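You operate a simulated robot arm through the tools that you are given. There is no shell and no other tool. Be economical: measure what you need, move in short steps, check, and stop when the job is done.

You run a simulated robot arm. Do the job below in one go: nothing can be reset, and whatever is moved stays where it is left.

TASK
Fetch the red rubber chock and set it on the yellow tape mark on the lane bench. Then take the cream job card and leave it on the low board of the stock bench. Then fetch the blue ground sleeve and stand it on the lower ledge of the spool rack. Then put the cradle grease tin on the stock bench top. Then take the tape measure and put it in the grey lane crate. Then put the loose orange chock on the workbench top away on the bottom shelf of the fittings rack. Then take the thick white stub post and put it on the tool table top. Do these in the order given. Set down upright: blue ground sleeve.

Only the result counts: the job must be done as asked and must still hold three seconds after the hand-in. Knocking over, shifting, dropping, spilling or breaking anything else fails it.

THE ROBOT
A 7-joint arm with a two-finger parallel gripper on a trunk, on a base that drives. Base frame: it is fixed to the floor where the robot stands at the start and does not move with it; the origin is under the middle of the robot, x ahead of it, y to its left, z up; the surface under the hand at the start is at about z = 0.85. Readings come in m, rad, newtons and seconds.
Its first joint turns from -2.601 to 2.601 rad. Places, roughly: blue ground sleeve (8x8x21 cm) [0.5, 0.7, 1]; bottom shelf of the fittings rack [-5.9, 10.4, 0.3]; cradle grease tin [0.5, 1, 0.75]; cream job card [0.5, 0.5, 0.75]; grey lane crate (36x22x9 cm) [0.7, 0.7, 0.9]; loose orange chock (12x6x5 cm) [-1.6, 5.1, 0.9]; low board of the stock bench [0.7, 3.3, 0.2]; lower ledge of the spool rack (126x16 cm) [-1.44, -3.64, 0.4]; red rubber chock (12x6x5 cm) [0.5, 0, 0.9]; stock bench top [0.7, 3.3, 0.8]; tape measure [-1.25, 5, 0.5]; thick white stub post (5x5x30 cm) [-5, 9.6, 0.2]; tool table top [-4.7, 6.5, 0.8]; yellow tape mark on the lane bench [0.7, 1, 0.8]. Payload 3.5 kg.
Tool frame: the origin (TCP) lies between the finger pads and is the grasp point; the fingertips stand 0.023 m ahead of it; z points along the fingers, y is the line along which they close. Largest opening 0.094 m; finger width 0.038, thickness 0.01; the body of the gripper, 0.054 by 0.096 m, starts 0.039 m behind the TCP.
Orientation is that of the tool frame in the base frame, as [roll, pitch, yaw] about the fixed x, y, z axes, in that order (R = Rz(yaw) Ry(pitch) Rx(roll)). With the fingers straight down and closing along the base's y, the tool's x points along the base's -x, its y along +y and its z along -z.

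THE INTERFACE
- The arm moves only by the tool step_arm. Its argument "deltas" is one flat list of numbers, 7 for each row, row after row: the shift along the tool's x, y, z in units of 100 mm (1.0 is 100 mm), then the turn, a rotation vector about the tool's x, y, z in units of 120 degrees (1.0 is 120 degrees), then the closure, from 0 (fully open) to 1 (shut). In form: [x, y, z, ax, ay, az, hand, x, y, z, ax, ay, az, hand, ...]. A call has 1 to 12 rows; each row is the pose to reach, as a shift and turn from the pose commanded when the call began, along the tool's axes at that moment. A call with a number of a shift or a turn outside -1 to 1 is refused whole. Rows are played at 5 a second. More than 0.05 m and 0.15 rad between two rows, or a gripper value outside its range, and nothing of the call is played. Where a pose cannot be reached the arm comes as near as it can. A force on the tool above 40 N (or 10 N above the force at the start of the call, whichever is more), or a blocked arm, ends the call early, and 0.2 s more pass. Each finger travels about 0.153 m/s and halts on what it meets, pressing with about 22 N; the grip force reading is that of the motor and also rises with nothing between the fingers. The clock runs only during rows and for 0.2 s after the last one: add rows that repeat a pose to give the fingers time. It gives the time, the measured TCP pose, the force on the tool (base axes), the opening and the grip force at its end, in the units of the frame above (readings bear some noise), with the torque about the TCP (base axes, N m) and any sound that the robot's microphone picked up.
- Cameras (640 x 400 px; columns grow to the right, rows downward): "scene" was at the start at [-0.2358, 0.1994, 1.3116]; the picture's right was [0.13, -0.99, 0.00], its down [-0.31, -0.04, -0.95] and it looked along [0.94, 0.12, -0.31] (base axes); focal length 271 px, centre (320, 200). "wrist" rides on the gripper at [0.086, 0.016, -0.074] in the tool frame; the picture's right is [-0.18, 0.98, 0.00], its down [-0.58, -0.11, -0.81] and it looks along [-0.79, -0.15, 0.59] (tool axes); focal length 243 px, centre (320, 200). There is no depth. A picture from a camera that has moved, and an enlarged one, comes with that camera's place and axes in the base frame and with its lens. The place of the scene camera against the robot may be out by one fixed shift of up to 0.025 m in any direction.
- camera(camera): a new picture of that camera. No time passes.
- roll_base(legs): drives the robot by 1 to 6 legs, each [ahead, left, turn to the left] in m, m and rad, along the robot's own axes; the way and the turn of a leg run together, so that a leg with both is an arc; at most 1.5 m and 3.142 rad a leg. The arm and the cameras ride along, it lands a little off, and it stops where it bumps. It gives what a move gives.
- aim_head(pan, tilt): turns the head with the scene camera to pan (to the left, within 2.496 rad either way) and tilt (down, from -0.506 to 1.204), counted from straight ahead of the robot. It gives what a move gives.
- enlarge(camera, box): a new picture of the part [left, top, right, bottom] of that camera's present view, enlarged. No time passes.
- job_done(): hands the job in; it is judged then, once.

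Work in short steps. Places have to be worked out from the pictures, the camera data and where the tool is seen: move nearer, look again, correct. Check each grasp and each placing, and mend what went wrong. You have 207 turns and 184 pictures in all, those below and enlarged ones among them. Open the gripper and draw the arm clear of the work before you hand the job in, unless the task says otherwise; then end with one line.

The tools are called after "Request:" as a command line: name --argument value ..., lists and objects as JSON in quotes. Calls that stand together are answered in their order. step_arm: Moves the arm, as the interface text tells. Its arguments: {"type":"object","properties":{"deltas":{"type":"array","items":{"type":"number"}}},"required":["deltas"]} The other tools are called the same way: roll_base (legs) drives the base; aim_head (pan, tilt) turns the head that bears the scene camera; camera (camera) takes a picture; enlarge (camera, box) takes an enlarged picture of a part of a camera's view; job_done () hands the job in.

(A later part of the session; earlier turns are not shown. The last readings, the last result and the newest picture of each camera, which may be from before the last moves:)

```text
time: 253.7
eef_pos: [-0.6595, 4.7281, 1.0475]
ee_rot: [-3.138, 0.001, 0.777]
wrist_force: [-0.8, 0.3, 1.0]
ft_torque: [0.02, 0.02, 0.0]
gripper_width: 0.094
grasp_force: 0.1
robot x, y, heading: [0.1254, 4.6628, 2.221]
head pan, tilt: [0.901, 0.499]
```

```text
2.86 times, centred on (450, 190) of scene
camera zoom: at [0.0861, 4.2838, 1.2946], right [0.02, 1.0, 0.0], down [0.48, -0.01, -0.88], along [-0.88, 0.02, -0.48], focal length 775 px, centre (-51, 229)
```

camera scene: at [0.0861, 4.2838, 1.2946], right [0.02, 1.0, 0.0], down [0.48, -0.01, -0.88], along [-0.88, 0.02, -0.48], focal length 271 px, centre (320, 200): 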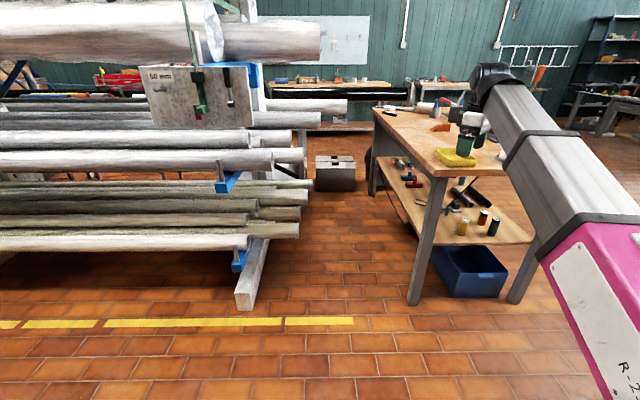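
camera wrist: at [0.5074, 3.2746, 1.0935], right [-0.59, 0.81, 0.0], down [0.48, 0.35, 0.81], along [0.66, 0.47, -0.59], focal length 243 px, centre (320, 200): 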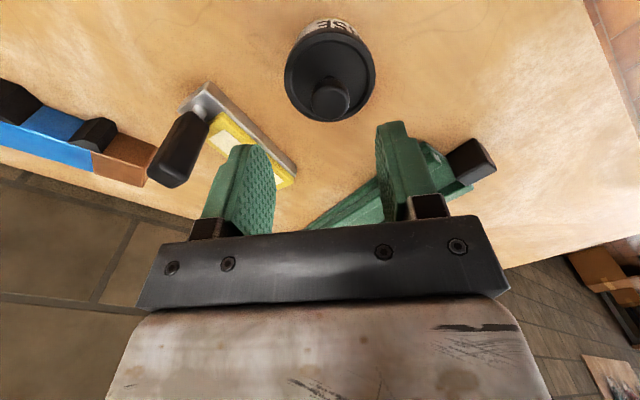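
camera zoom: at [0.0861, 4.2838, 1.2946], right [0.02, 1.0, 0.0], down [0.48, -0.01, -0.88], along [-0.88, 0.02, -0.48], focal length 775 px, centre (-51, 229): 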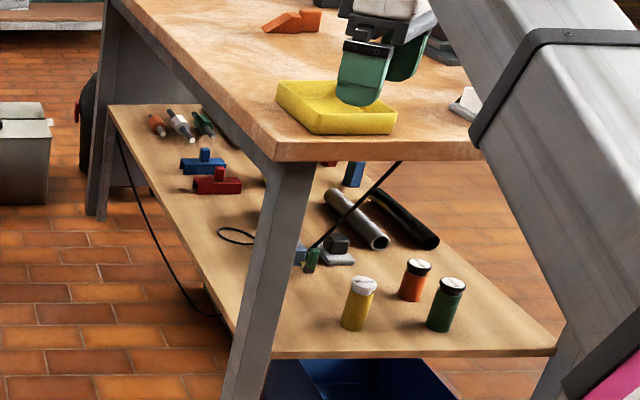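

The forward path left of the leg is free (a cable hangs on the right side, so I avoid that). I swing the arm, lowering 40 cm, then tilt the fingers forward 50°.

Request:
step_arm --deltas '[0.25, -0.1, 0.25, 0, 0, 0, 0, 0.5, -0.21, 0.5, 0, 0, 0, 0, 0.75, -0.31, 0.75, 0, 0, 0, 0, 0.99, -0.42, 1, 0, 0, 0, 0]'

Request:
step_arm --deltas '[0.25, -0.1, 0.25, 0, 0, 0, 0, 0.5, -0.21, 0.5, 0, 0, 0, 0, 0.75, -0.31, 0.75, 0, 0, 0, 0, 0.99, -0.42, 1, 0, 0, 0, 0]'

Request:
step_arm --deltas '[0.25, -0.1, 0.25, 0, 0, 0, 0, 0.5, -0.21, 0.5, 0, 0, 0, 0, 0.75, -0.31, 0.75, 0, 0, 0, 0, 0.99, -0.42, 1, 0, 0, 0, 0]'

Request:
step_arm --deltas '[0.25, -0.1, 0.25, 0, 0, 0, 0, 0.5, -0.21, 0.5, 0, 0, 0, 0, 0.75, -0.31, 0.75, 0, 0, 0, 0, 0.99, -0.42, 1, 0, 0, 0, 0]'

Request:
step_arm --deltas '[0, 0, 0, 0, 0.069, 0, 0, 0, 0, 0, 0, 0.138, 0, 0, 0, 0, 0, 0, 0.207, 0, 0, 0, 0, 0, 0, 0.276, 0, 0, 0, 0, 0, 0, 0.345, 0, 0, 0, 0, 0, 0, 0.4155, 0, 0]'

Request:
camera --camera "wrist"

```text
time: 254.7
eef_pos: [-0.6178, 4.8289, 0.9466]
ee_rot: [-3.137, 0.002, 0.777]
wrist_force: [0.6, -0.8, 0.0]
ft_torque: [0.0, 0.01, 0.0]
gripper_width: 0.0938
grasp_force: 0.1
robot x, y, heading: [0.1259, 4.6639, 2.229]
head pan, tilt: [0.901, 0.499]
```

```text
time: 255.7
eef_pos: [-0.5781, 4.9275, 0.8463]
ee_rot: [-3.138, 0.001, 0.777]
wrist_force: [-0.1, 0.3, 0.0]
ft_torque: [-0.01, 0.03, -0.01]
gripper_width: 0.0938
grasp_force: 0.0
robot x, y, heading: [0.1258, 4.6627, 2.226]
head pan, tilt: [0.901, 0.499]
```

```text
time: 256.6
eef_pos: [-0.5356, 5.0254, 0.7439]
ee_rot: [-3.138, 0.001, 0.777]
wrist_force: [0.6, 0.4, 1.0]
ft_torque: [0.01, 0.0, 0.01]
gripper_width: 0.094
grasp_force: 0.1
robot x, y, heading: [0.1234, 4.6667, 2.227]
head pan, tilt: [0.901, 0.499]
```

```text
time: 257.6
eef_pos: [-0.4953, 5.1254, 0.648]
ee_rot: [-3.137, 0.002, 0.777]
wrist_force: [-0.7, 0.5, 0.6]
ft_torque: [-0.01, -0.01, -0.04]
gripper_width: 0.0941
grasp_force: 0.1
robot x, y, heading: [0.1236, 4.6614, 2.223]
head pan, tilt: [0.901, 0.499]
```

```text
time: 259.1
eef_pos: [-0.495, 5.1258, 0.6505]
ee_rot: [-3.137, -0.871, 0.772]
wrist_force: [0.5, 0.0, -0.1]
ft_torque: [0.0, -0.02, -0.03]
gripper_width: 0.094
grasp_force: 0.0
robot x, y, heading: [0.1243, 4.6635, 2.227]
head pan, tilt: [0.901, 0.499]
```

```text
86 pictures are left
camera wrist: at [-0.4836, 5.1123, 0.763], right [0.6, -0.78, -0.14], down [-0.78, -0.62, 0.08], along [-0.15, 0.07, -0.99], focal length 243 px, centre (320, 200)
```

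wrist: 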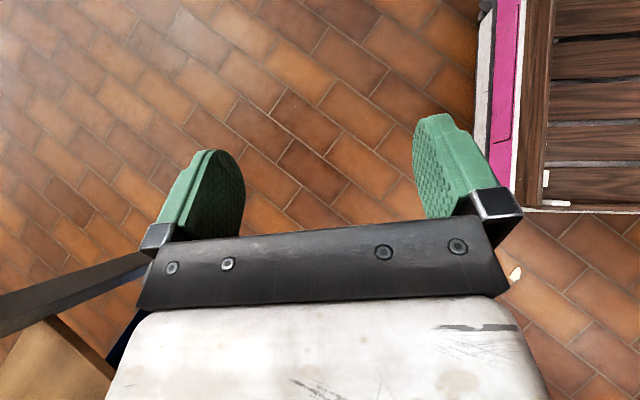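

The tilted hand looks straight down. I drive south then west so the hand comes to the front of the bench, just left of the leg.

Request:
roll_base --legs '[[-0.411, 0.318, 0], [0.406, 0.525, 0]]'

Request:
camera --camera "wrist"

Request:
aim_head --pan 0.2 --tilt 0.6

Request:
camera --camera "scene"

```text
time: 261.5
eef_pos: [-0.5509, 4.7411, 0.6483]
ee_rot: [-3.136, -0.868, 0.834]
wrist_force: [0.9, -0.2, 0.3]
ft_torque: [0.03, -0.01, 0.03]
gripper_width: 0.0942
grasp_force: 0.0
robot x, y, heading: [0.0991, 4.3154, 2.281]
head pan, tilt: [0.901, 0.499]
stopped in leg 1: the robot was blocked; the commanded pose is now the measured one
```

```text
85 pictures are left
camera wrist: at [-0.5385, 4.7278, 0.763], right [0.65, -0.75, -0.14], down [-0.74, -0.66, 0.08], along [-0.15, 0.06, -0.99], focal length 243 px, centre (320, 200)
```

wrist: 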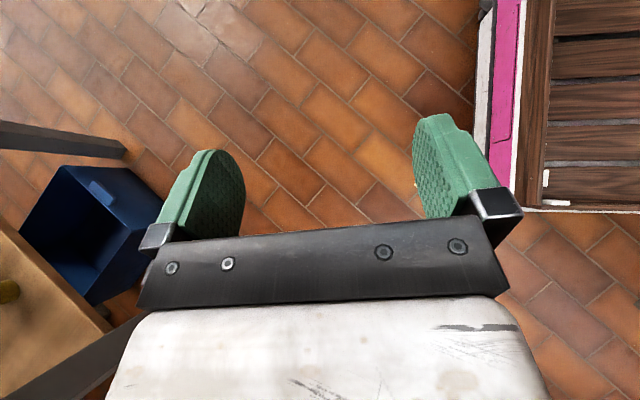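

```text
time: 262.6
eef_pos: [-0.5511, 4.7397, 0.648]
ee_rot: [-3.139, -0.87, 0.834]
wrist_force: [0.1, -0.2, 0.8]
ft_torque: [0.0, -0.01, 0.02]
gripper_width: 0.0939
grasp_force: 0.0
robot x, y, heading: [0.0957, 4.3189, 2.282]
head pan, tilt: [0.201, 0.6]
```

```text
84 pictures are left
camera scene: at [0.102, 3.9939, 1.2856], right [0.61, 0.79, 0.0], down [0.45, -0.34, -0.83], along [-0.66, 0.5, -0.56], focal length 271 px, centre (320, 200)
```

scene: 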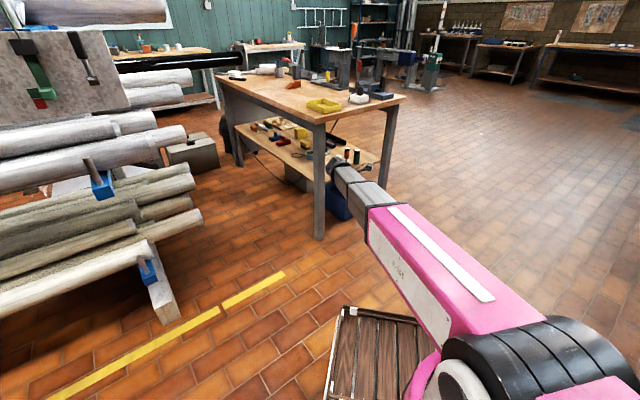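

The rear touched the stock bench leg; I go west first, then south, then west to reach the front of the workbench.

Request:
roll_base --legs '[[0.13, 0.152, 0], [-0.086, 0.206, 0], [0.202, 0.235, 0]]'

Request:
camera --camera "wrist"

Request:
camera --camera "scene"

```text
time: 266.8
eef_pos: [-1.0559, 4.5319, 0.6477]
ee_rot: [-3.139, -0.87, 0.832]
wrist_force: [0.4, -1.0, 0.3]
ft_torque: [0.02, -0.01, 0.04]
gripper_width: 0.0941
grasp_force: 0.1
robot x, y, heading: [-0.419, 4.1081, 2.297]
head pan, tilt: [0.201, 0.6]
stopped in leg 3: the robot was blocked; the commanded pose is now the measured one
```

```text
83 pictures are left
camera wrist: at [-1.0437, 4.5192, 0.7628], right [0.65, -0.75, -0.14], down [-0.75, -0.66, 0.08], along [-0.15, 0.06, -0.99], focal length 243 px, centre (320, 200)
```

wrist: 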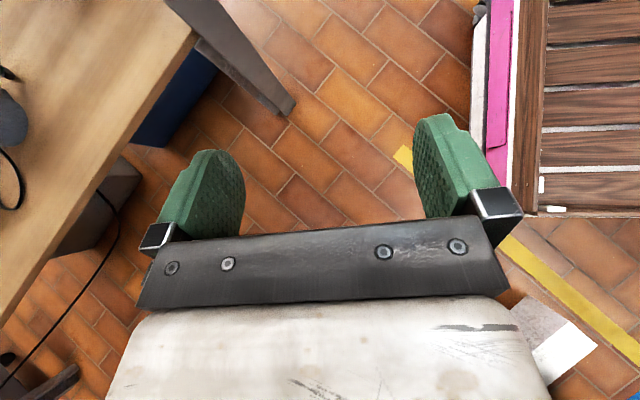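

```text
82 pictures are left
camera scene: at [-0.411, 3.7848, 1.2856], right [0.6, 0.8, 0.0], down [0.45, -0.34, -0.83], along [-0.66, 0.5, -0.57], focal length 271 px, centre (320, 200)
```

scene: 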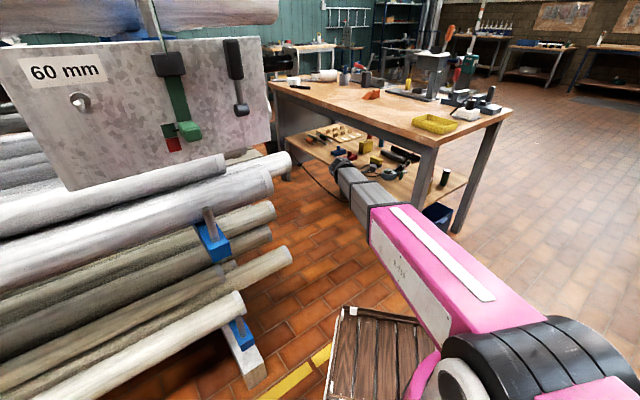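

Something on the west side stopped the base again. I look down on the left of the base to find it.

Request:
aim_head --pan 0.7 --tilt 1.1

Request:
camera --camera "scene"

Request:
aim_head --pan -0.5 --tilt 1.1

Request:
camera --camera "scene"

```text
time: 267.7
eef_pos: [-1.0553, 4.5304, 0.6476]
ee_rot: [-3.14, -0.87, 0.832]
wrist_force: [1.0, -0.2, 0.1]
ft_torque: [0.02, 0.01, -0.01]
gripper_width: 0.0939
grasp_force: 0.1
robot x, y, heading: [-0.4226, 4.1111, 2.298]
head pan, tilt: [0.7, 1.1]
```

```text
81 pictures are left
camera scene: at [-0.4028, 3.7411, 1.2471], right [0.15, 0.99, 0.0], down [0.88, -0.13, -0.45], along [-0.45, 0.07, -0.89], focal length 271 px, centre (320, 200)
```

scene: 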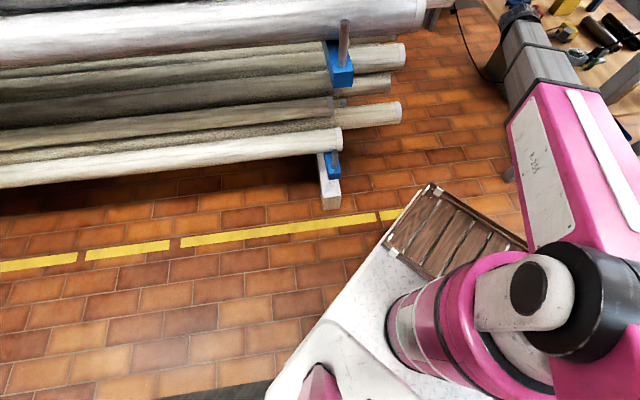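

```text
time: 269.1
eef_pos: [-1.0563, 4.5316, 0.6486]
ee_rot: [-3.141, -0.868, 0.831]
wrist_force: [-0.3, 0.4, 1.3]
ft_torque: [0.0, 0.03, 0.04]
gripper_width: 0.0942
grasp_force: 0.0
robot x, y, heading: [-0.4174, 4.1059, 2.299]
head pan, tilt: [-0.499, 1.1]
```

```text
80 pictures are left
camera scene: at [-0.3545, 3.7935, 1.2471], right [0.97, 0.23, 0.0], down [0.2, -0.87, -0.45], along [-0.1, 0.44, -0.89], focal length 271 px, centre (320, 200)
```

scene: 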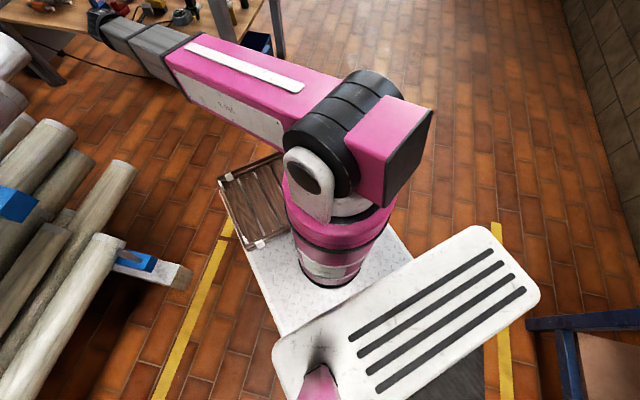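

I see no obstacle beside the base. I try a small move north-west.

Request:
roll_base --legs '[[0.12, 0.02, 0]]'

Request:
aim_head --pan 0.3 --tilt 0.3

Request:
camera --camera "scene"

```text
time: 270.3
eef_pos: [-1.1491, 4.608, 0.6492]
ee_rot: [-3.14, -0.87, 0.828]
wrist_force: [0.3, -0.3, -1.3]
ft_torque: [-0.01, 0.02, 0.01]
gripper_width: 0.0939
grasp_force: 0.0
robot x, y, heading: [-0.5099, 4.1859, 2.3]
head pan, tilt: [-0.499, 1.1]
```

```text
time: 271.4
eef_pos: [-1.1488, 4.6079, 0.6476]
ee_rot: [-3.141, -0.869, 0.83]
wrist_force: [0.7, -0.2, -0.4]
ft_torque: [0.02, -0.03, -0.04]
gripper_width: 0.0941
grasp_force: 0.0
robot x, y, heading: [-0.5152, 4.1831, 2.297]
head pan, tilt: [0.3, 0.3]
```

```text
79 pictures are left
camera scene: at [-0.5143, 3.856, 1.313], right [0.52, 0.85, 0.0], down [0.25, -0.15, -0.95], along [-0.82, 0.5, -0.3], focal length 271 px, centre (320, 200)
```

scene: 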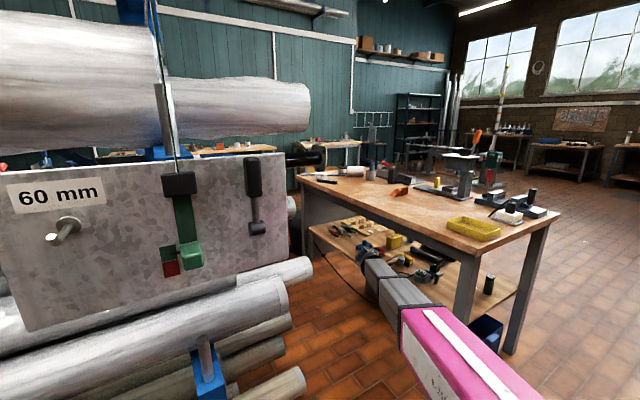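

Request:
camera --camera "wrist"

Request:
enlarge --camera "scene" --box '[290, 190, 550, 350]'

```text
78 pictures are left
camera wrist: at [-1.1368, 4.5956, 0.763], right [0.65, -0.75, -0.14], down [-0.75, -0.66, 0.08], along [-0.15, 0.06, -0.99], focal length 243 px, centre (320, 200)
```

wrist: 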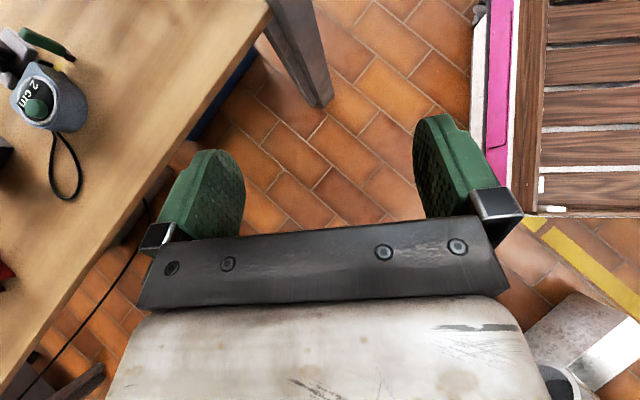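

```text
2.46 times, centred on (420, 270) of scene
camera zoom: at [-0.5143, 3.856, 1.313], right [0.52, 0.85, 0.0], down [0.25, -0.15, -0.95], along [-0.82, 0.5, -0.3], focal length 668 px, centre (74, 28)
```

zoom: 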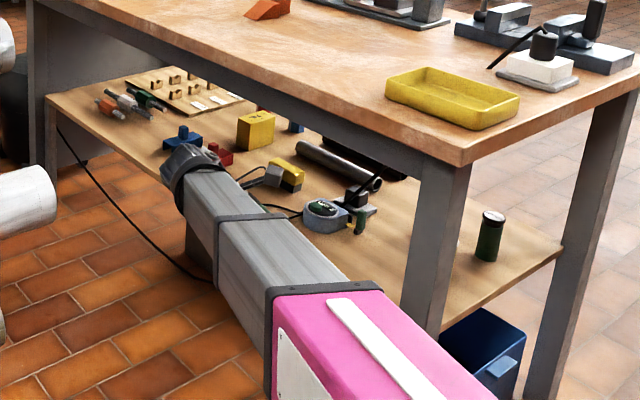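

The wrist camera now shows the tape: centre about (-1.287,4.92), long axis ~0.5 rad. I align the hand (-0.3 rad), lower 4.5 cm, then drive in toward it.

Request:
step_arm --deltas '[-0.11, 0, 0.1, -0.037, 0, 0.031, 0, -0.22, 0, 0.2, -0.073, 0, 0.062, 0, -0.344, 0, 0.29, -0.11, 0, 0.0924, 0]'

Request:
roll_base --legs '[[0.2158, -0.058, 0]]'

Request:
camera --camera "wrist"

Request:
camera --camera "scene"

```text
time: 272.2
eef_pos: [-1.1482, 4.6097, 0.603]
ee_rot: [3.14, -0.87, 0.529]
wrist_force: [-0.3, 0.1, 0.3]
ft_torque: [-0.04, 0.01, -0.01]
gripper_width: 0.0939
grasp_force: 0.1
robot x, y, heading: [-0.5156, 4.18, 2.294]
head pan, tilt: [0.3, 0.3]
```

```text
time: 273.9
eef_pos: [-1.2456, 4.804, 0.6041]
ee_rot: [-3.14, -0.869, 0.531]
wrist_force: [-0.1, -0.4, 0.3]
ft_torque: [0.02, -0.04, 0.01]
gripper_width: 0.094
grasp_force: 0.1
robot x, y, heading: [-0.611, 4.3796, 2.297]
head pan, tilt: [0.3, 0.3]
```

```text
76 pictures are left
camera wrist: at [-1.2378, 4.7891, 0.7179], right [0.4, -0.91, -0.14], down [-0.91, -0.41, 0.08], along [-0.13, 0.1, -0.99], focal length 243 px, centre (320, 200)
```

wrist: 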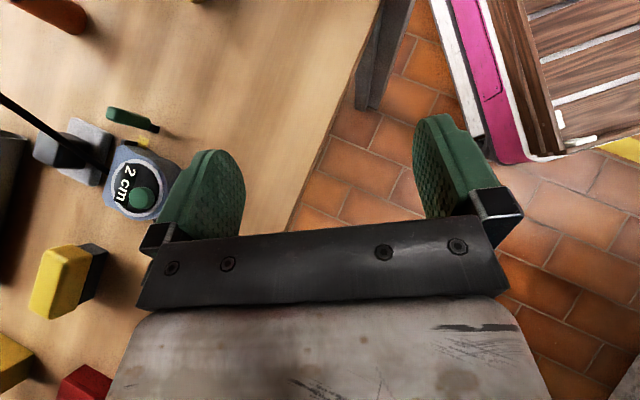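

```text
75 pictures are left
camera scene: at [-0.6098, 4.0518, 1.3131], right [0.52, 0.85, 0.0], down [0.25, -0.15, -0.96], along [-0.82, 0.5, -0.3], focal length 271 px, centre (320, 200)
```

scene: 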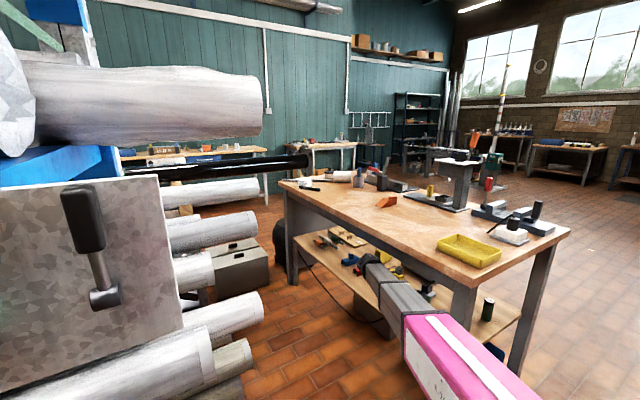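

Aligned with the tape axis. I nudge the base and shift the hand 10 cm sideways over it.

Request:
roll_base --legs '[[0.071, -0.01, 0]]'

Request:
step_arm --deltas '[0.05, -0.33, 0.05, 0, 0, 0, 0, 0.1, -0.66, 0.11, 0, 0, 0, 0, 0.14, -1.0, 0.17, 0, 0, 0, 0]'

Request:
camera --camera "wrist"

```text
time: 275.0
eef_pos: [-1.2843, 4.8673, 0.6017]
ee_rot: [-3.14, -0.867, 0.527]
wrist_force: [1.2, 0.2, -0.9]
ft_torque: [-0.02, -0.01, -0.03]
gripper_width: 0.094
grasp_force: 0.0
robot x, y, heading: [-0.6476, 4.4408, 2.294]
head pan, tilt: [0.3, 0.3]
```

```text
time: 276.0
eef_pos: [-1.2922, 4.8899, 0.5963]
ee_rot: [3.108, -0.881, 0.606]
wrist_force: [-0.1, -0.3, 0.1]
ft_torque: [0.0, -0.04, 0.01]
gripper_width: 0.0941
grasp_force: 0.0
robot x, y, heading: [-0.6586, 4.4289, 2.311]
head pan, tilt: [0.3, 0.3]
stopped in row 3: the arm was blocked; the commanded pose is now the measured one
```

```text
74 pictures are left
camera wrist: at [-1.287, 4.8764, 0.7106], right [0.44, -0.89, -0.12], down [-0.89, -0.45, 0.06], along [-0.11, 0.08, -0.99], focal length 243 px, centre (320, 200)
```

wrist: 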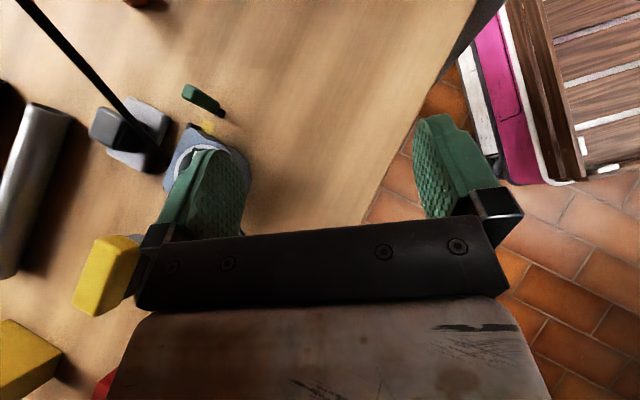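

The arm is touching something. I look at the arm where it passes the bench edge.

Request:
enlarge --camera "scene" --box '[270, 170, 530, 370]'

```text
2.00 times, centred on (400, 270) of scene
camera zoom: at [-0.6528, 4.1048, 1.3129], right [0.51, 0.86, 0.0], down [0.26, -0.15, -0.96], along [-0.82, 0.48, -0.3], focal length 543 px, centre (160, 60)
```

zoom: 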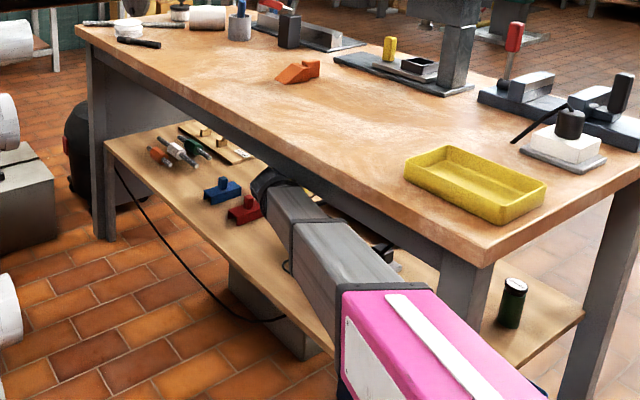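

The forearm's top meets the bench apron. I pull the hand back toward the front and lower it, then tilt further so the wrist sits lower.

Request:
step_arm --deltas '[-0.25, 0.1, -0.14, 0, 0, 0, 0, -0.5, 0.2, -0.29, 0, 0, 0, 0, -0.75, 0.29, -0.43, 0, 0, 0, 0]'

Request:
step_arm --deltas '[0, 0, 0, 0.03, 0.05, -0.022, 0, 0, 0, 0, 0.06, 0.1, -0.05, 0, 0, 0, 0, 0.06, 0.1, -0.05, 0]'

Request:
camera --camera "wrist"

Request:
enlarge --camera "scene" --box '[270, 170, 530, 370]'

```text
time: 276.8
eef_pos: [-1.3438, 4.8251, 0.5674]
ee_rot: [3.111, -0.879, 0.599]
wrist_force: [1.0, 0.6, -0.7]
ft_torque: [0.0, 0.04, 0.01]
gripper_width: 0.0941
grasp_force: 0.0
robot x, y, heading: [-0.6511, 4.4316, 2.313]
head pan, tilt: [0.3, 0.3]
```

```text
time: 277.6
eef_pos: [-1.3433, 4.8249, 0.5664]
ee_rot: [3.062, -1.085, 0.811]
wrist_force: [0.0, -0.9, 0.2]
ft_torque: [0.01, 0.01, 0.02]
gripper_width: 0.0941
grasp_force: 0.0
robot x, y, heading: [-0.6531, 4.4334, 2.312]
head pan, tilt: [0.3, 0.3]
```

```text
72 pictures are left
camera wrist: at [-1.3549, 4.7974, 0.6794], right [0.6, -0.79, -0.13], down [-0.8, -0.59, -0.14], along [0.04, 0.19, -0.98], focal length 243 px, centre (320, 200)
```

wrist: 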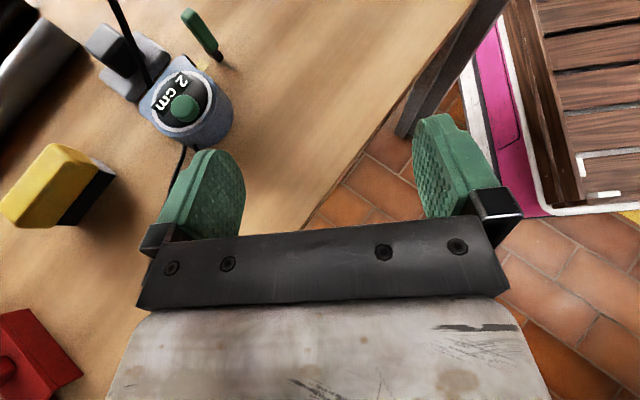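

```text
2.00 times, centred on (400, 270) of scene
camera zoom: at [-0.6524, 4.1055, 1.313], right [0.51, 0.86, 0.0], down [0.25, -0.15, -0.96], along [-0.82, 0.48, -0.3], focal length 543 px, centre (160, 60)
```

zoom: 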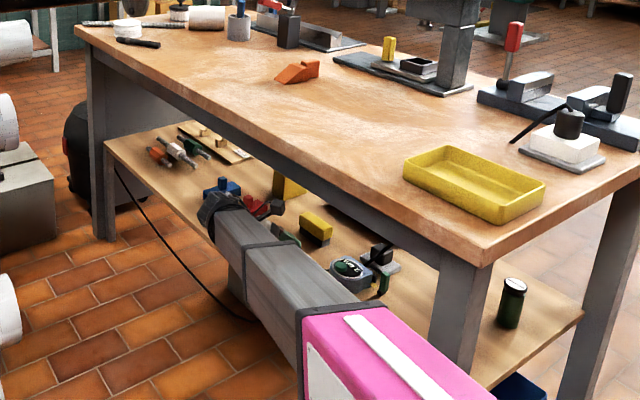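

Combining views, the tape sits at about (-1.343,5.0) with its top near z 0.48. I move the hand over it in two steps with a slight turn back.

Request:
step_arm --deltas '[0.1, -0.2, 0.19, 0, 0, 0, 0, 0.2, -0.41, 0.38, 0, 0, 0, 0, 0.3, -0.62, 0.575, 0, 0, 0, 0]'

Request:
step_arm --deltas '[0.1, -0.2, 0.18, -0.02, 0, 0.011, 0, 0.2, -0.4, 0.36, -0.04, 0, 0.022, 0, 0.287, -0.587, 0.544, -0.0633, 0, 0.0335, 0]'

Request:
camera --camera "wrist"

Request:
enlarge --camera "scene" --box '[270, 170, 530, 370]'

```text
time: 278.4
eef_pos: [-1.3373, 4.9134, 0.567]
ee_rot: [3.062, -1.084, 0.811]
wrist_force: [0.1, -0.4, -0.9]
ft_torque: [0.02, 0.0, -0.03]
gripper_width: 0.0938
grasp_force: 0.1
robot x, y, heading: [-0.6537, 4.4331, 2.309]
head pan, tilt: [0.3, 0.3]
```

```text
time: 279.2
eef_pos: [-1.3309, 4.9971, 0.5617]
ee_rot: [3.063, -1.089, 0.659]
wrist_force: [-0.4, -0.1, 0.3]
ft_torque: [0.02, 0.01, 0.0]
gripper_width: 0.094
grasp_force: 0.0
robot x, y, heading: [-0.6525, 4.4332, 2.313]
head pan, tilt: [0.3, 0.3]
```

```text
70 pictures are left
camera wrist: at [-1.3455, 4.972, 0.6735], right [0.48, -0.87, -0.13], down [-0.88, -0.46, -0.15], along [0.07, 0.18, -0.98], focal length 243 px, centre (320, 200)
```

wrist: 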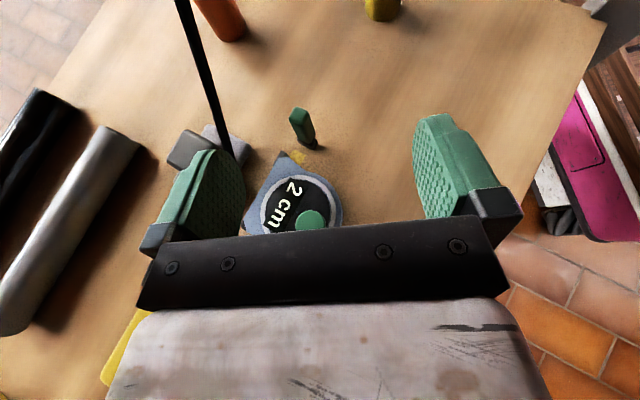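

```text
2.00 times, centred on (400, 270) of scene
camera zoom: at [-0.6522, 4.1056, 1.3131], right [0.51, 0.86, 0.0], down [0.26, -0.15, -0.96], along [-0.82, 0.48, -0.3], focal length 543 px, centre (160, 60)
```

zoom: 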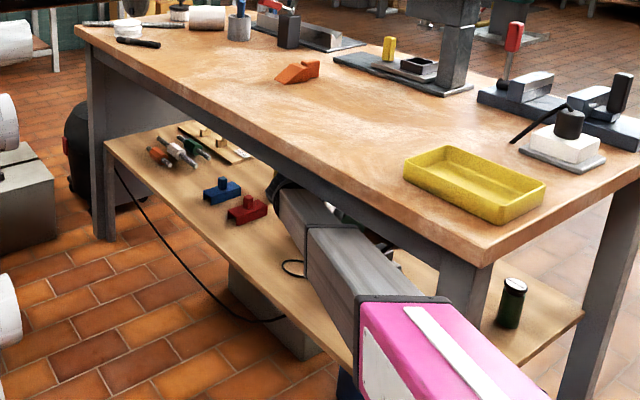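

Tape is between the fingers but off-centre; I shift 2.4 cm toward it while lowering 4.5 cm, then look.

Request:
step_arm --deltas '[0, -0.12, 0, 0, 0, 0, 0, 0, -0.24, 0, 0, 0, 0, 0, -0.2, -0.24, 0.105, 0, 0, 0, 0, -0.4, -0.24, 0.21, 0, 0, 0, 0]'

Request:
camera --camera "wrist"

```text
time: 280.2
eef_pos: [-1.3435, 5.0153, 0.5162]
ee_rot: [3.066, -1.089, 0.658]
wrist_force: [-0.3, 0.0, -0.4]
ft_torque: [0.0, 0.0, -0.01]
gripper_width: 0.0939
grasp_force: 0.1
robot x, y, heading: [-0.6581, 4.4331, 2.305]
head pan, tilt: [0.3, 0.3]
```

```text
68 pictures are left
camera wrist: at [-1.3578, 4.9903, 0.6285], right [0.48, -0.87, -0.13], down [-0.88, -0.46, -0.15], along [0.07, 0.18, -0.98], focal length 243 px, centre (320, 200)
```

wrist: 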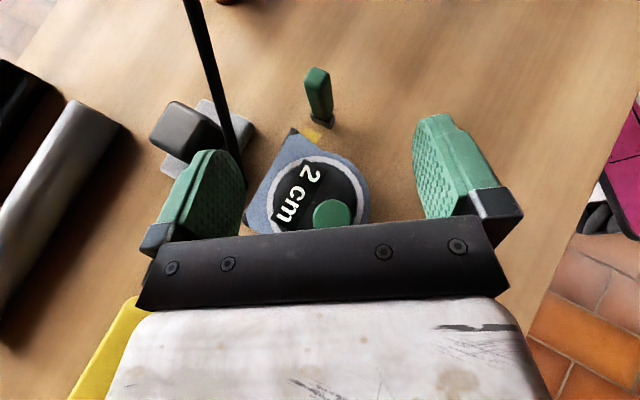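

I shift a further 1.2 cm to centre on the tape, then lower 4 cm.

Request:
step_arm --deltas '[0, -0.12, 0, 0, 0, 0, 0, -0.1, -0.12, 0.05, 0, 0, 0, 0, -0.2, -0.12, 0.1, 0, 0, 0, 0, -0.3, -0.12, 0.15, 0, 0, 0, 0, -0.354, -0.12, 0.187, 0, 0, 0, 0]'

Request:
camera --camera "wrist"

```text
time: 281.4
eef_pos: [-1.3476, 5.026, 0.4775]
ee_rot: [3.062, -1.088, 0.659]
wrist_force: [-0.5, -0.5, 0.2]
ft_torque: [0.02, -0.01, 0.01]
gripper_width: 0.0937
grasp_force: 0.1
robot x, y, heading: [-0.6522, 4.4321, 2.313]
head pan, tilt: [0.3, 0.3]
```

```text
67 pictures are left
camera wrist: at [-1.3633, 5.0006, 0.5888], right [0.48, -0.87, -0.13], down [-0.88, -0.46, -0.15], along [0.07, 0.18, -0.98], focal length 243 px, centre (320, 200)
```

wrist: 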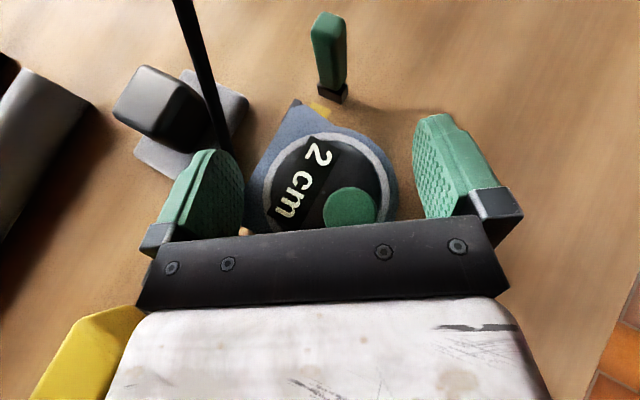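

The tape is between the pads. I close the fingers.

Request:
step_arm --deltas '[0, 0, 0, 0, 0, 0, 0.3, 0, 0, 0, 0, 0, 0, 0.6, 0, 0, 0, 0, 0, 0, 1, 0, 0, 0, 0, 0, 0, 1, 0, 0, 0, 0, 0, 0, 1]'

Request:
camera --camera "wrist"

```text
time: 282.6
eef_pos: [-1.3506, 5.0269, 0.4767]
ee_rot: [3.064, -1.09, 0.659]
wrist_force: [-0.2, 0.6, -1.0]
ft_torque: [0.13, 0.17, 0.02]
gripper_width: 0.0801
grasp_force: 22.2
robot x, y, heading: [-0.6553, 4.4318, 2.311]
head pan, tilt: [0.3, 0.3]
```

```text
66 pictures are left
camera wrist: at [-1.3634, 5.0006, 0.5887], right [0.48, -0.87, -0.13], down [-0.88, -0.46, -0.15], along [0.07, 0.18, -0.98], focal length 243 px, centre (320, 200)
```

wrist: 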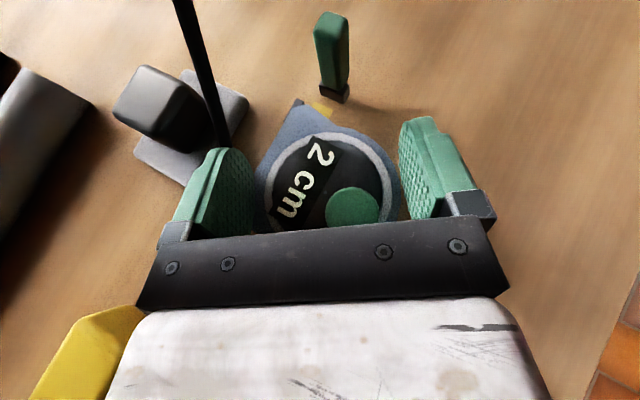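

Gripped at 80 mm. I lift 4 cm and check.

Request:
step_arm --deltas '[0.1, 0, -0.05, 0, 0, 0, 1, 0.2, 0, -0.1, 0, 0, 0, 1, 0.3, 0, -0.15, 0, 0, 0, 1, 0.4, 0, -0.21, 0, 0, 0, 1]'

Request:
camera --camera "wrist"

```text
time: 283.6
eef_pos: [-1.3487, 5.0271, 0.5196]
ee_rot: [3.061, -1.09, 0.661]
wrist_force: [0.1, 0.1, -3.6]
ft_torque: [0.02, 0.01, 0.01]
gripper_width: 0.0804
grasp_force: 21.7
robot x, y, heading: [-0.6526, 4.4326, 2.313]
head pan, tilt: [0.3, 0.3]
```

```text
65 pictures are left
camera wrist: at [-1.3639, 5.001, 0.632], right [0.48, -0.87, -0.13], down [-0.88, -0.46, -0.15], along [0.07, 0.18, -0.98], focal length 243 px, centre (320, 200)
```

wrist: 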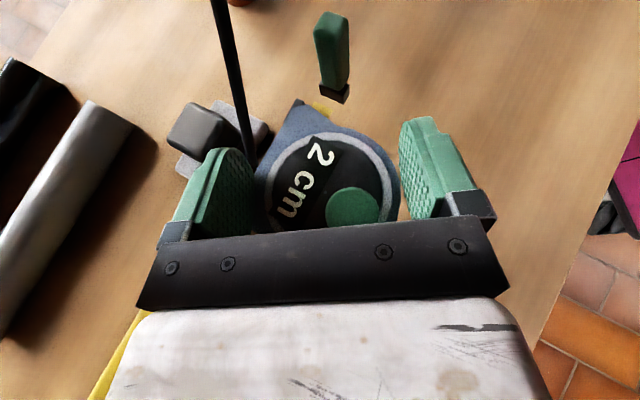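

The tape (with its hook) lifts. I pull it out toward the front, back the base away from the bench and around into the open area.

Request:
step_arm --deltas '[0.01, 0.3, -0.12, 0, 0, 0, 1, 0.02, 0.6, -0.24, 0, 0, 0, 1, 0.03, 0.895, -0.37, 0, 0, 0, 1]'

Request:
roll_base --legs '[[-0.279, 0.066, 0], [-0.14, -0.034, 0]]'

Request:
camera --camera "scene"

Request:
camera --camera "wrist"

```text
time: 284.4
eef_pos: [-1.3257, 4.9346, 0.5467]
ee_rot: [3.063, -1.09, 0.658]
wrist_force: [0.2, -0.3, -4.0]
ft_torque: [-0.02, 0.0, 0.01]
gripper_width: 0.0804
grasp_force: 22.1
robot x, y, heading: [-0.6543, 4.4314, 2.306]
head pan, tilt: [0.3, 0.3]
```

```text
time: 287.3
eef_pos: [-1.0592, 4.5943, 0.5465]
ee_rot: [3.063, -1.091, 0.66]
wrist_force: [-0.2, 0.0, -3.7]
ft_torque: [-0.02, 0.04, -0.03]
gripper_width: 0.0801
grasp_force: 21.6
robot x, y, heading: [-0.3884, 4.095, 2.31]
head pan, tilt: [0.3, 0.3]
```

```text
64 pictures are left
camera scene: at [-0.3844, 3.7671, 1.3131], right [0.51, 0.86, 0.0], down [0.26, -0.15, -0.96], along [-0.82, 0.48, -0.3], focal length 271 px, centre (320, 200)
```

scene: 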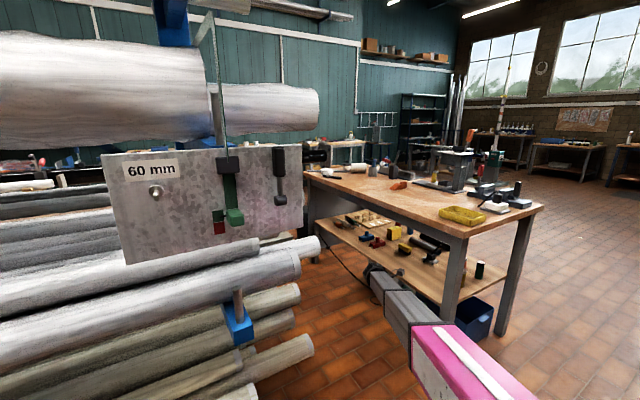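

```text
63 pictures are left
camera wrist: at [-1.0741, 4.5693, 0.6585], right [0.48, -0.87, -0.13], down [-0.87, -0.46, -0.15], along [0.07, 0.18, -0.98], focal length 243 px, centre (320, 200)
```

wrist: 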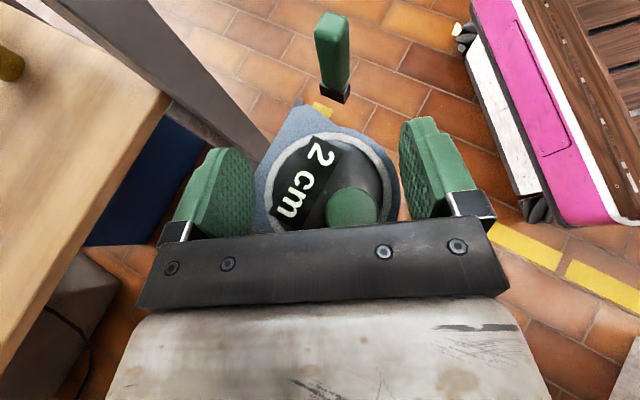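

Out from under the bench. I go east along a path clear of both bench corners, then raise the arm.

Request:
roll_base --legs '[[-0.135, -0.148, 0], [0.0435, -0.175, 0], [0.013, -0.283, 0], [0.148, -0.135, 0]]'

Request:
step_arm --deltas '[0.25, 0, -0.13, 0, 0, 0, 1, 0.5, 0, -0.26, 0, 0, 0, 1, 0.75, 0, -0.4, 0, 0, 0, 1, 1, 0, -0.53, 0, 0, 0, 1]'

Request:
step_arm --deltas '[0.25, 0, -0.13, 0, 0, 0, 1, 0.5, 0, -0.26, 0, 0, 0, 1, 0.75, 0, -0.4, 0, 0, 0, 1, 1, 0, -0.53, 0, 0, 0, 1]'

Request:
step_arm --deltas '[0.25, 0, -0.13, 0, 0, 0, 1, 0.5, 0, -0.26, 0, 0, 0, 1, 0.75, 0, -0.4, 0, 0, 0, 1, 1, 0, -0.53, 0, 0, 0, 1]'

Request:
step_arm --deltas '[0.25, 0, -0.13, 0, 0, 0, 1, 0.5, 0, -0.26, 0, 0, 0, 1, 0.75, 0, -0.4, 0, 0, 0, 1, 1, 0, -0.53, 0, 0, 0, 1]'

Request:
step_arm --deltas '[0.25, 0, -0.13, 0, 0, 0, 1, 0.5, 0, -0.26, 0, 0, 0, 1, 0.75, 0, -0.4, 0, 0, 0, 1, 1, 0, -0.53, 0, 0, 0, 1]'

```text
time: 292.8
eef_pos: [-0.5623, 5.1433, 0.5461]
ee_rot: [3.064, -1.092, 0.666]
wrist_force: [0.7, 0.4, -2.5]
ft_torque: [-0.03, -0.01, 0.0]
gripper_width: 0.0799
grasp_force: 21.9
robot x, y, heading: [0.1084, 4.6476, 2.317]
head pan, tilt: [0.3, 0.3]
```

```text
time: 293.8
eef_pos: [-0.563, 5.1474, 0.6587]
ee_rot: [3.062, -1.091, 0.67]
wrist_force: [-0.7, -0.1, -3.5]
ft_torque: [0.0, -0.01, 0.02]
gripper_width: 0.08
grasp_force: 21.9
robot x, y, heading: [0.1134, 4.6477, 2.32]
head pan, tilt: [0.3, 0.3]
```

```text
time: 294.8
eef_pos: [-0.5686, 5.1537, 0.7718]
ee_rot: [3.064, -1.089, 0.67]
wrist_force: [-0.2, 0.9, -3.6]
ft_torque: [0.0, -0.03, 0.03]
gripper_width: 0.0803
grasp_force: 22.5
robot x, y, heading: [0.1116, 4.654, 2.324]
head pan, tilt: [0.3, 0.3]
```

```text
time: 295.8
eef_pos: [-0.5706, 5.1571, 0.8805]
ee_rot: [3.074, -1.088, 0.67]
wrist_force: [-0.2, 0.1, -3.5]
ft_torque: [0.01, 0.04, -0.01]
gripper_width: 0.0802
grasp_force: 22.1
out of reach, approached as far as the arm can: row 4
robot x, y, heading: [0.1101, 4.6509, 2.32]
head pan, tilt: [0.3, 0.3]
```

```text
time: 296.8
eef_pos: [-0.5638, 5.1821, 0.9835]
ee_rot: [3.105, -1.087, 0.67]
wrist_force: [0.3, 0.6, -4.5]
ft_torque: [-0.04, 0.0, 0.02]
gripper_width: 0.0799
grasp_force: 21.9
out of reach, approached as far as the arm can: row 1, 2, 3, 4
robot x, y, heading: [0.1099, 4.6506, 2.322]
head pan, tilt: [0.3, 0.3]
```

```text
time: 297.8
eef_pos: [-0.5488, 5.2126, 1.0858]
ee_rot: [3.115, -1.097, 0.67]
wrist_force: [-0.2, -0.2, -4.1]
ft_torque: [-0.02, 0.01, 0.01]
gripper_width: 0.0801
grasp_force: 21.8
out of reach, approached as far as the arm can: row 1, 2, 3, 4
robot x, y, heading: [0.1122, 4.6475, 2.317]
head pan, tilt: [0.3, 0.3]
```

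Held firmly. I turn in two parts through the north side and drive back down the lane toward the crate.

Request:
roll_base --legs '[[0, 0, -1.2], [-0.158, 0.324, 0], [0, 0, -1.23], [-0.0955, -0.665, 0], [0.124, -1.093, 0]]'

Request:
aim_head --pan -0.9 --tilt 0.4

Request:
camera --camera "scene"

```text
time: 314.6
eef_pos: [0.551, 2.9511, 1.0857]
ee_rot: [3.115, -1.095, -1.712]
wrist_force: [0.1, 0.2, -3.1]
ft_torque: [0.02, -0.03, 0.01]
gripper_width: 0.0798
grasp_force: 22.2
robot x, y, heading: [-0.3146, 2.9005, -0.059]
head pan, tilt: [0.3, 0.3]
```

```text
time: 316.0
eef_pos: [0.5506, 2.9509, 1.0865]
ee_rot: [3.114, -1.093, -1.713]
wrist_force: [-0.4, 0.0, -2.5]
ft_torque: [-0.01, -0.03, 0.0]
gripper_width: 0.0799
grasp_force: 22.1
robot x, y, heading: [-0.3133, 2.9003, -0.061]
head pan, tilt: [-0.901, 0.4]
```

```text
62 pictures are left
camera scene: at [-0.5795, 3.0332, 1.3038], right [-0.82, -0.57, 0.0], down [-0.22, 0.32, -0.92], along [0.53, -0.76, -0.39], focal length 271 px, centre (320, 200)
```

scene: 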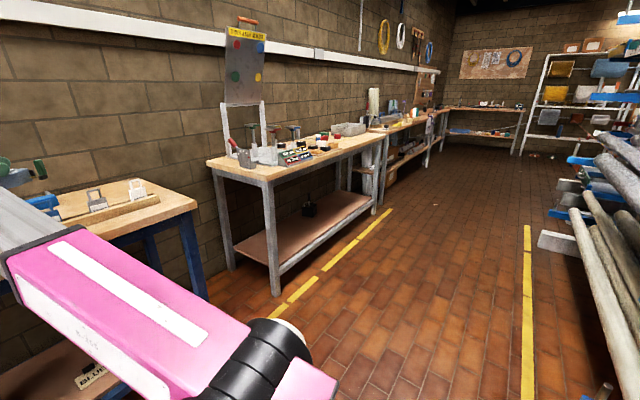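

The base drifted toward the bench a little; I move back west and continue to the crate.

Request:
roll_base --legs '[[-0.14, -0.008, 0], [0.05, -1.1, 0]]'

Request:
roll_base --legs '[[0.03, -1.08, 0]]'

Request:
aim_head --pan -0.1 --tilt 0.45

Request:
camera --camera "scene"

Request:
camera --camera "wrist"

```text
time: 322.6
eef_pos: [0.3951, 1.8509, 1.0849]
ee_rot: [3.115, -1.094, -1.703]
wrist_force: [0.7, 0.2, -3.6]
ft_torque: [0.06, -0.04, -0.01]
gripper_width: 0.0799
grasp_force: 22.2
robot x, y, heading: [-0.4725, 1.7953, -0.055]
head pan, tilt: [-0.901, 0.4]
```

```text
time: 328.1
eef_pos: [0.3571, 0.763, 1.0864]
ee_rot: [3.115, -1.094, -1.724]
wrist_force: [0.3, 0.2, -4.1]
ft_torque: [0.0, 0.01, 0.03]
gripper_width: 0.0797
grasp_force: 21.9
robot x, y, heading: [-0.509, 0.722, -0.074]
head pan, tilt: [-0.901, 0.4]
```

```text
time: 329.2
eef_pos: [0.358, 0.7624, 1.0857]
ee_rot: [3.115, -1.094, -1.724]
wrist_force: [0.0, 0.5, -4.5]
ft_torque: [0.0, 0.01, 0.02]
gripper_width: 0.0797
grasp_force: 21.9
robot x, y, heading: [-0.5087, 0.7218, -0.074]
head pan, tilt: [-0.099, 0.45]
```

```text
61 pictures are left
camera scene: at [-0.7328, 0.9184, 1.2991], right [-0.17, -0.99, 0.0], down [-0.43, 0.07, -0.9], along [0.89, -0.16, -0.44], focal length 271 px, centre (320, 200)
```

scene: 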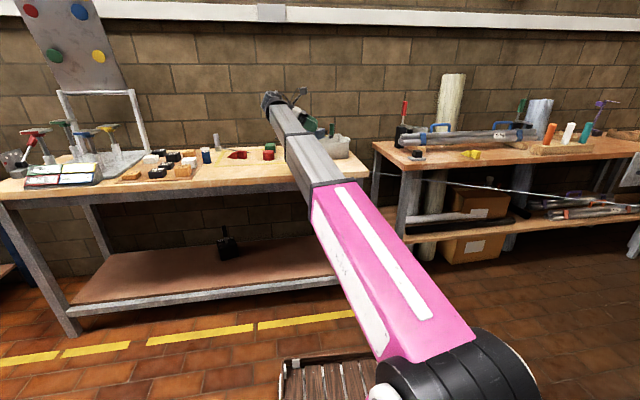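

```text
60 pictures are left
camera wrist: at [0.3487, 0.7909, 1.1971], right [-0.96, 0.25, -0.15], down [0.28, 0.95, -0.15], along [0.11, -0.18, -0.98], focal length 243 px, centre (320, 200)
```

wrist: 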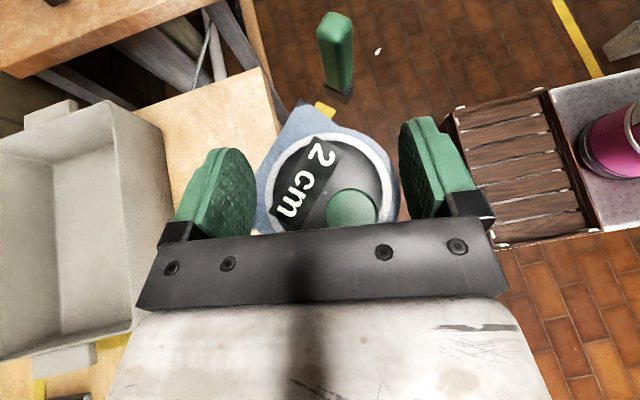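

Crate centre about (0.705,0.685), rim ≈0.94. I untilt the hand partly and drive over the crate.

Request:
step_arm --deltas '[0, 0, 0, 0, -0.062, 0, 1, 0, 0, 0, 0, -0.124, 0, 1, 0, 0, 0, 0, -0.186, 0, 1, 0, 0, 0, 0, -0.248, 0, 1, 0, 0, 0, 0, -0.31, 0, 1]'

Request:
roll_base --legs '[[0.355, -0.034, 0]]'

Request:
camera --camera "wrist"

Request:
camera --camera "scene"

```text
time: 330.4
eef_pos: [0.3592, 0.7627, 1.085]
ee_rot: [3.127, -0.443, -1.741]
wrist_force: [0.1, 0.0, -3.6]
ft_torque: [-0.06, 0.03, -0.02]
gripper_width: 0.08
grasp_force: 22.2
robot x, y, heading: [-0.5096, 0.723, -0.073]
head pan, tilt: [-0.099, 0.45]
```

```text
time: 332.8
eef_pos: [0.7096, 0.7011, 1.086]
ee_rot: [3.13, -0.445, -1.741]
wrist_force: [0.6, 0.3, -4.1]
ft_torque: [-0.08, 0.03, 0.0]
gripper_width: 0.0798
grasp_force: 22.2
robot x, y, heading: [-0.1575, 0.6635, -0.074]
head pan, tilt: [-0.099, 0.45]
```

```text
59 pictures are left
camera wrist: at [0.6871, 0.6584, 1.1902], right [-0.94, 0.34, -0.07], down [0.27, 0.84, 0.48], along [0.22, 0.43, -0.88], focal length 243 px, centre (320, 200)
```

wrist: 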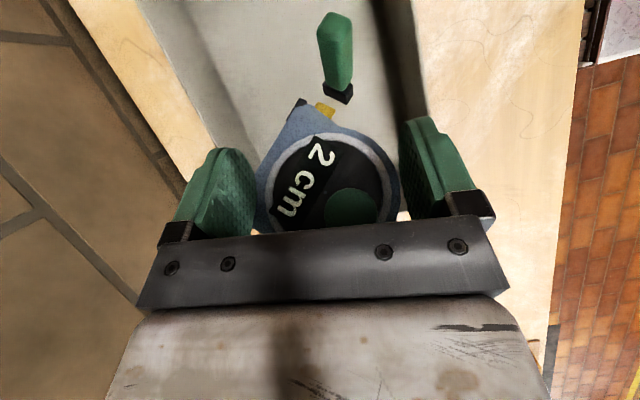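

```text
58 pictures are left
camera scene: at [-0.3814, 0.8594, 1.2991], right [-0.17, -0.98, 0.0], down [-0.43, 0.08, -0.9], along [0.89, -0.16, -0.44], focal length 271 px, centre (320, 200)
```

scene: 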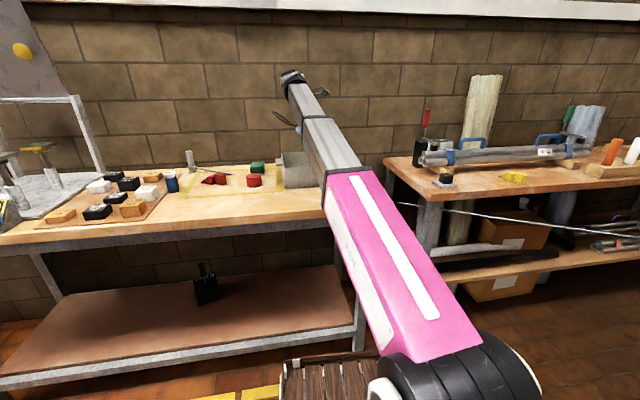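

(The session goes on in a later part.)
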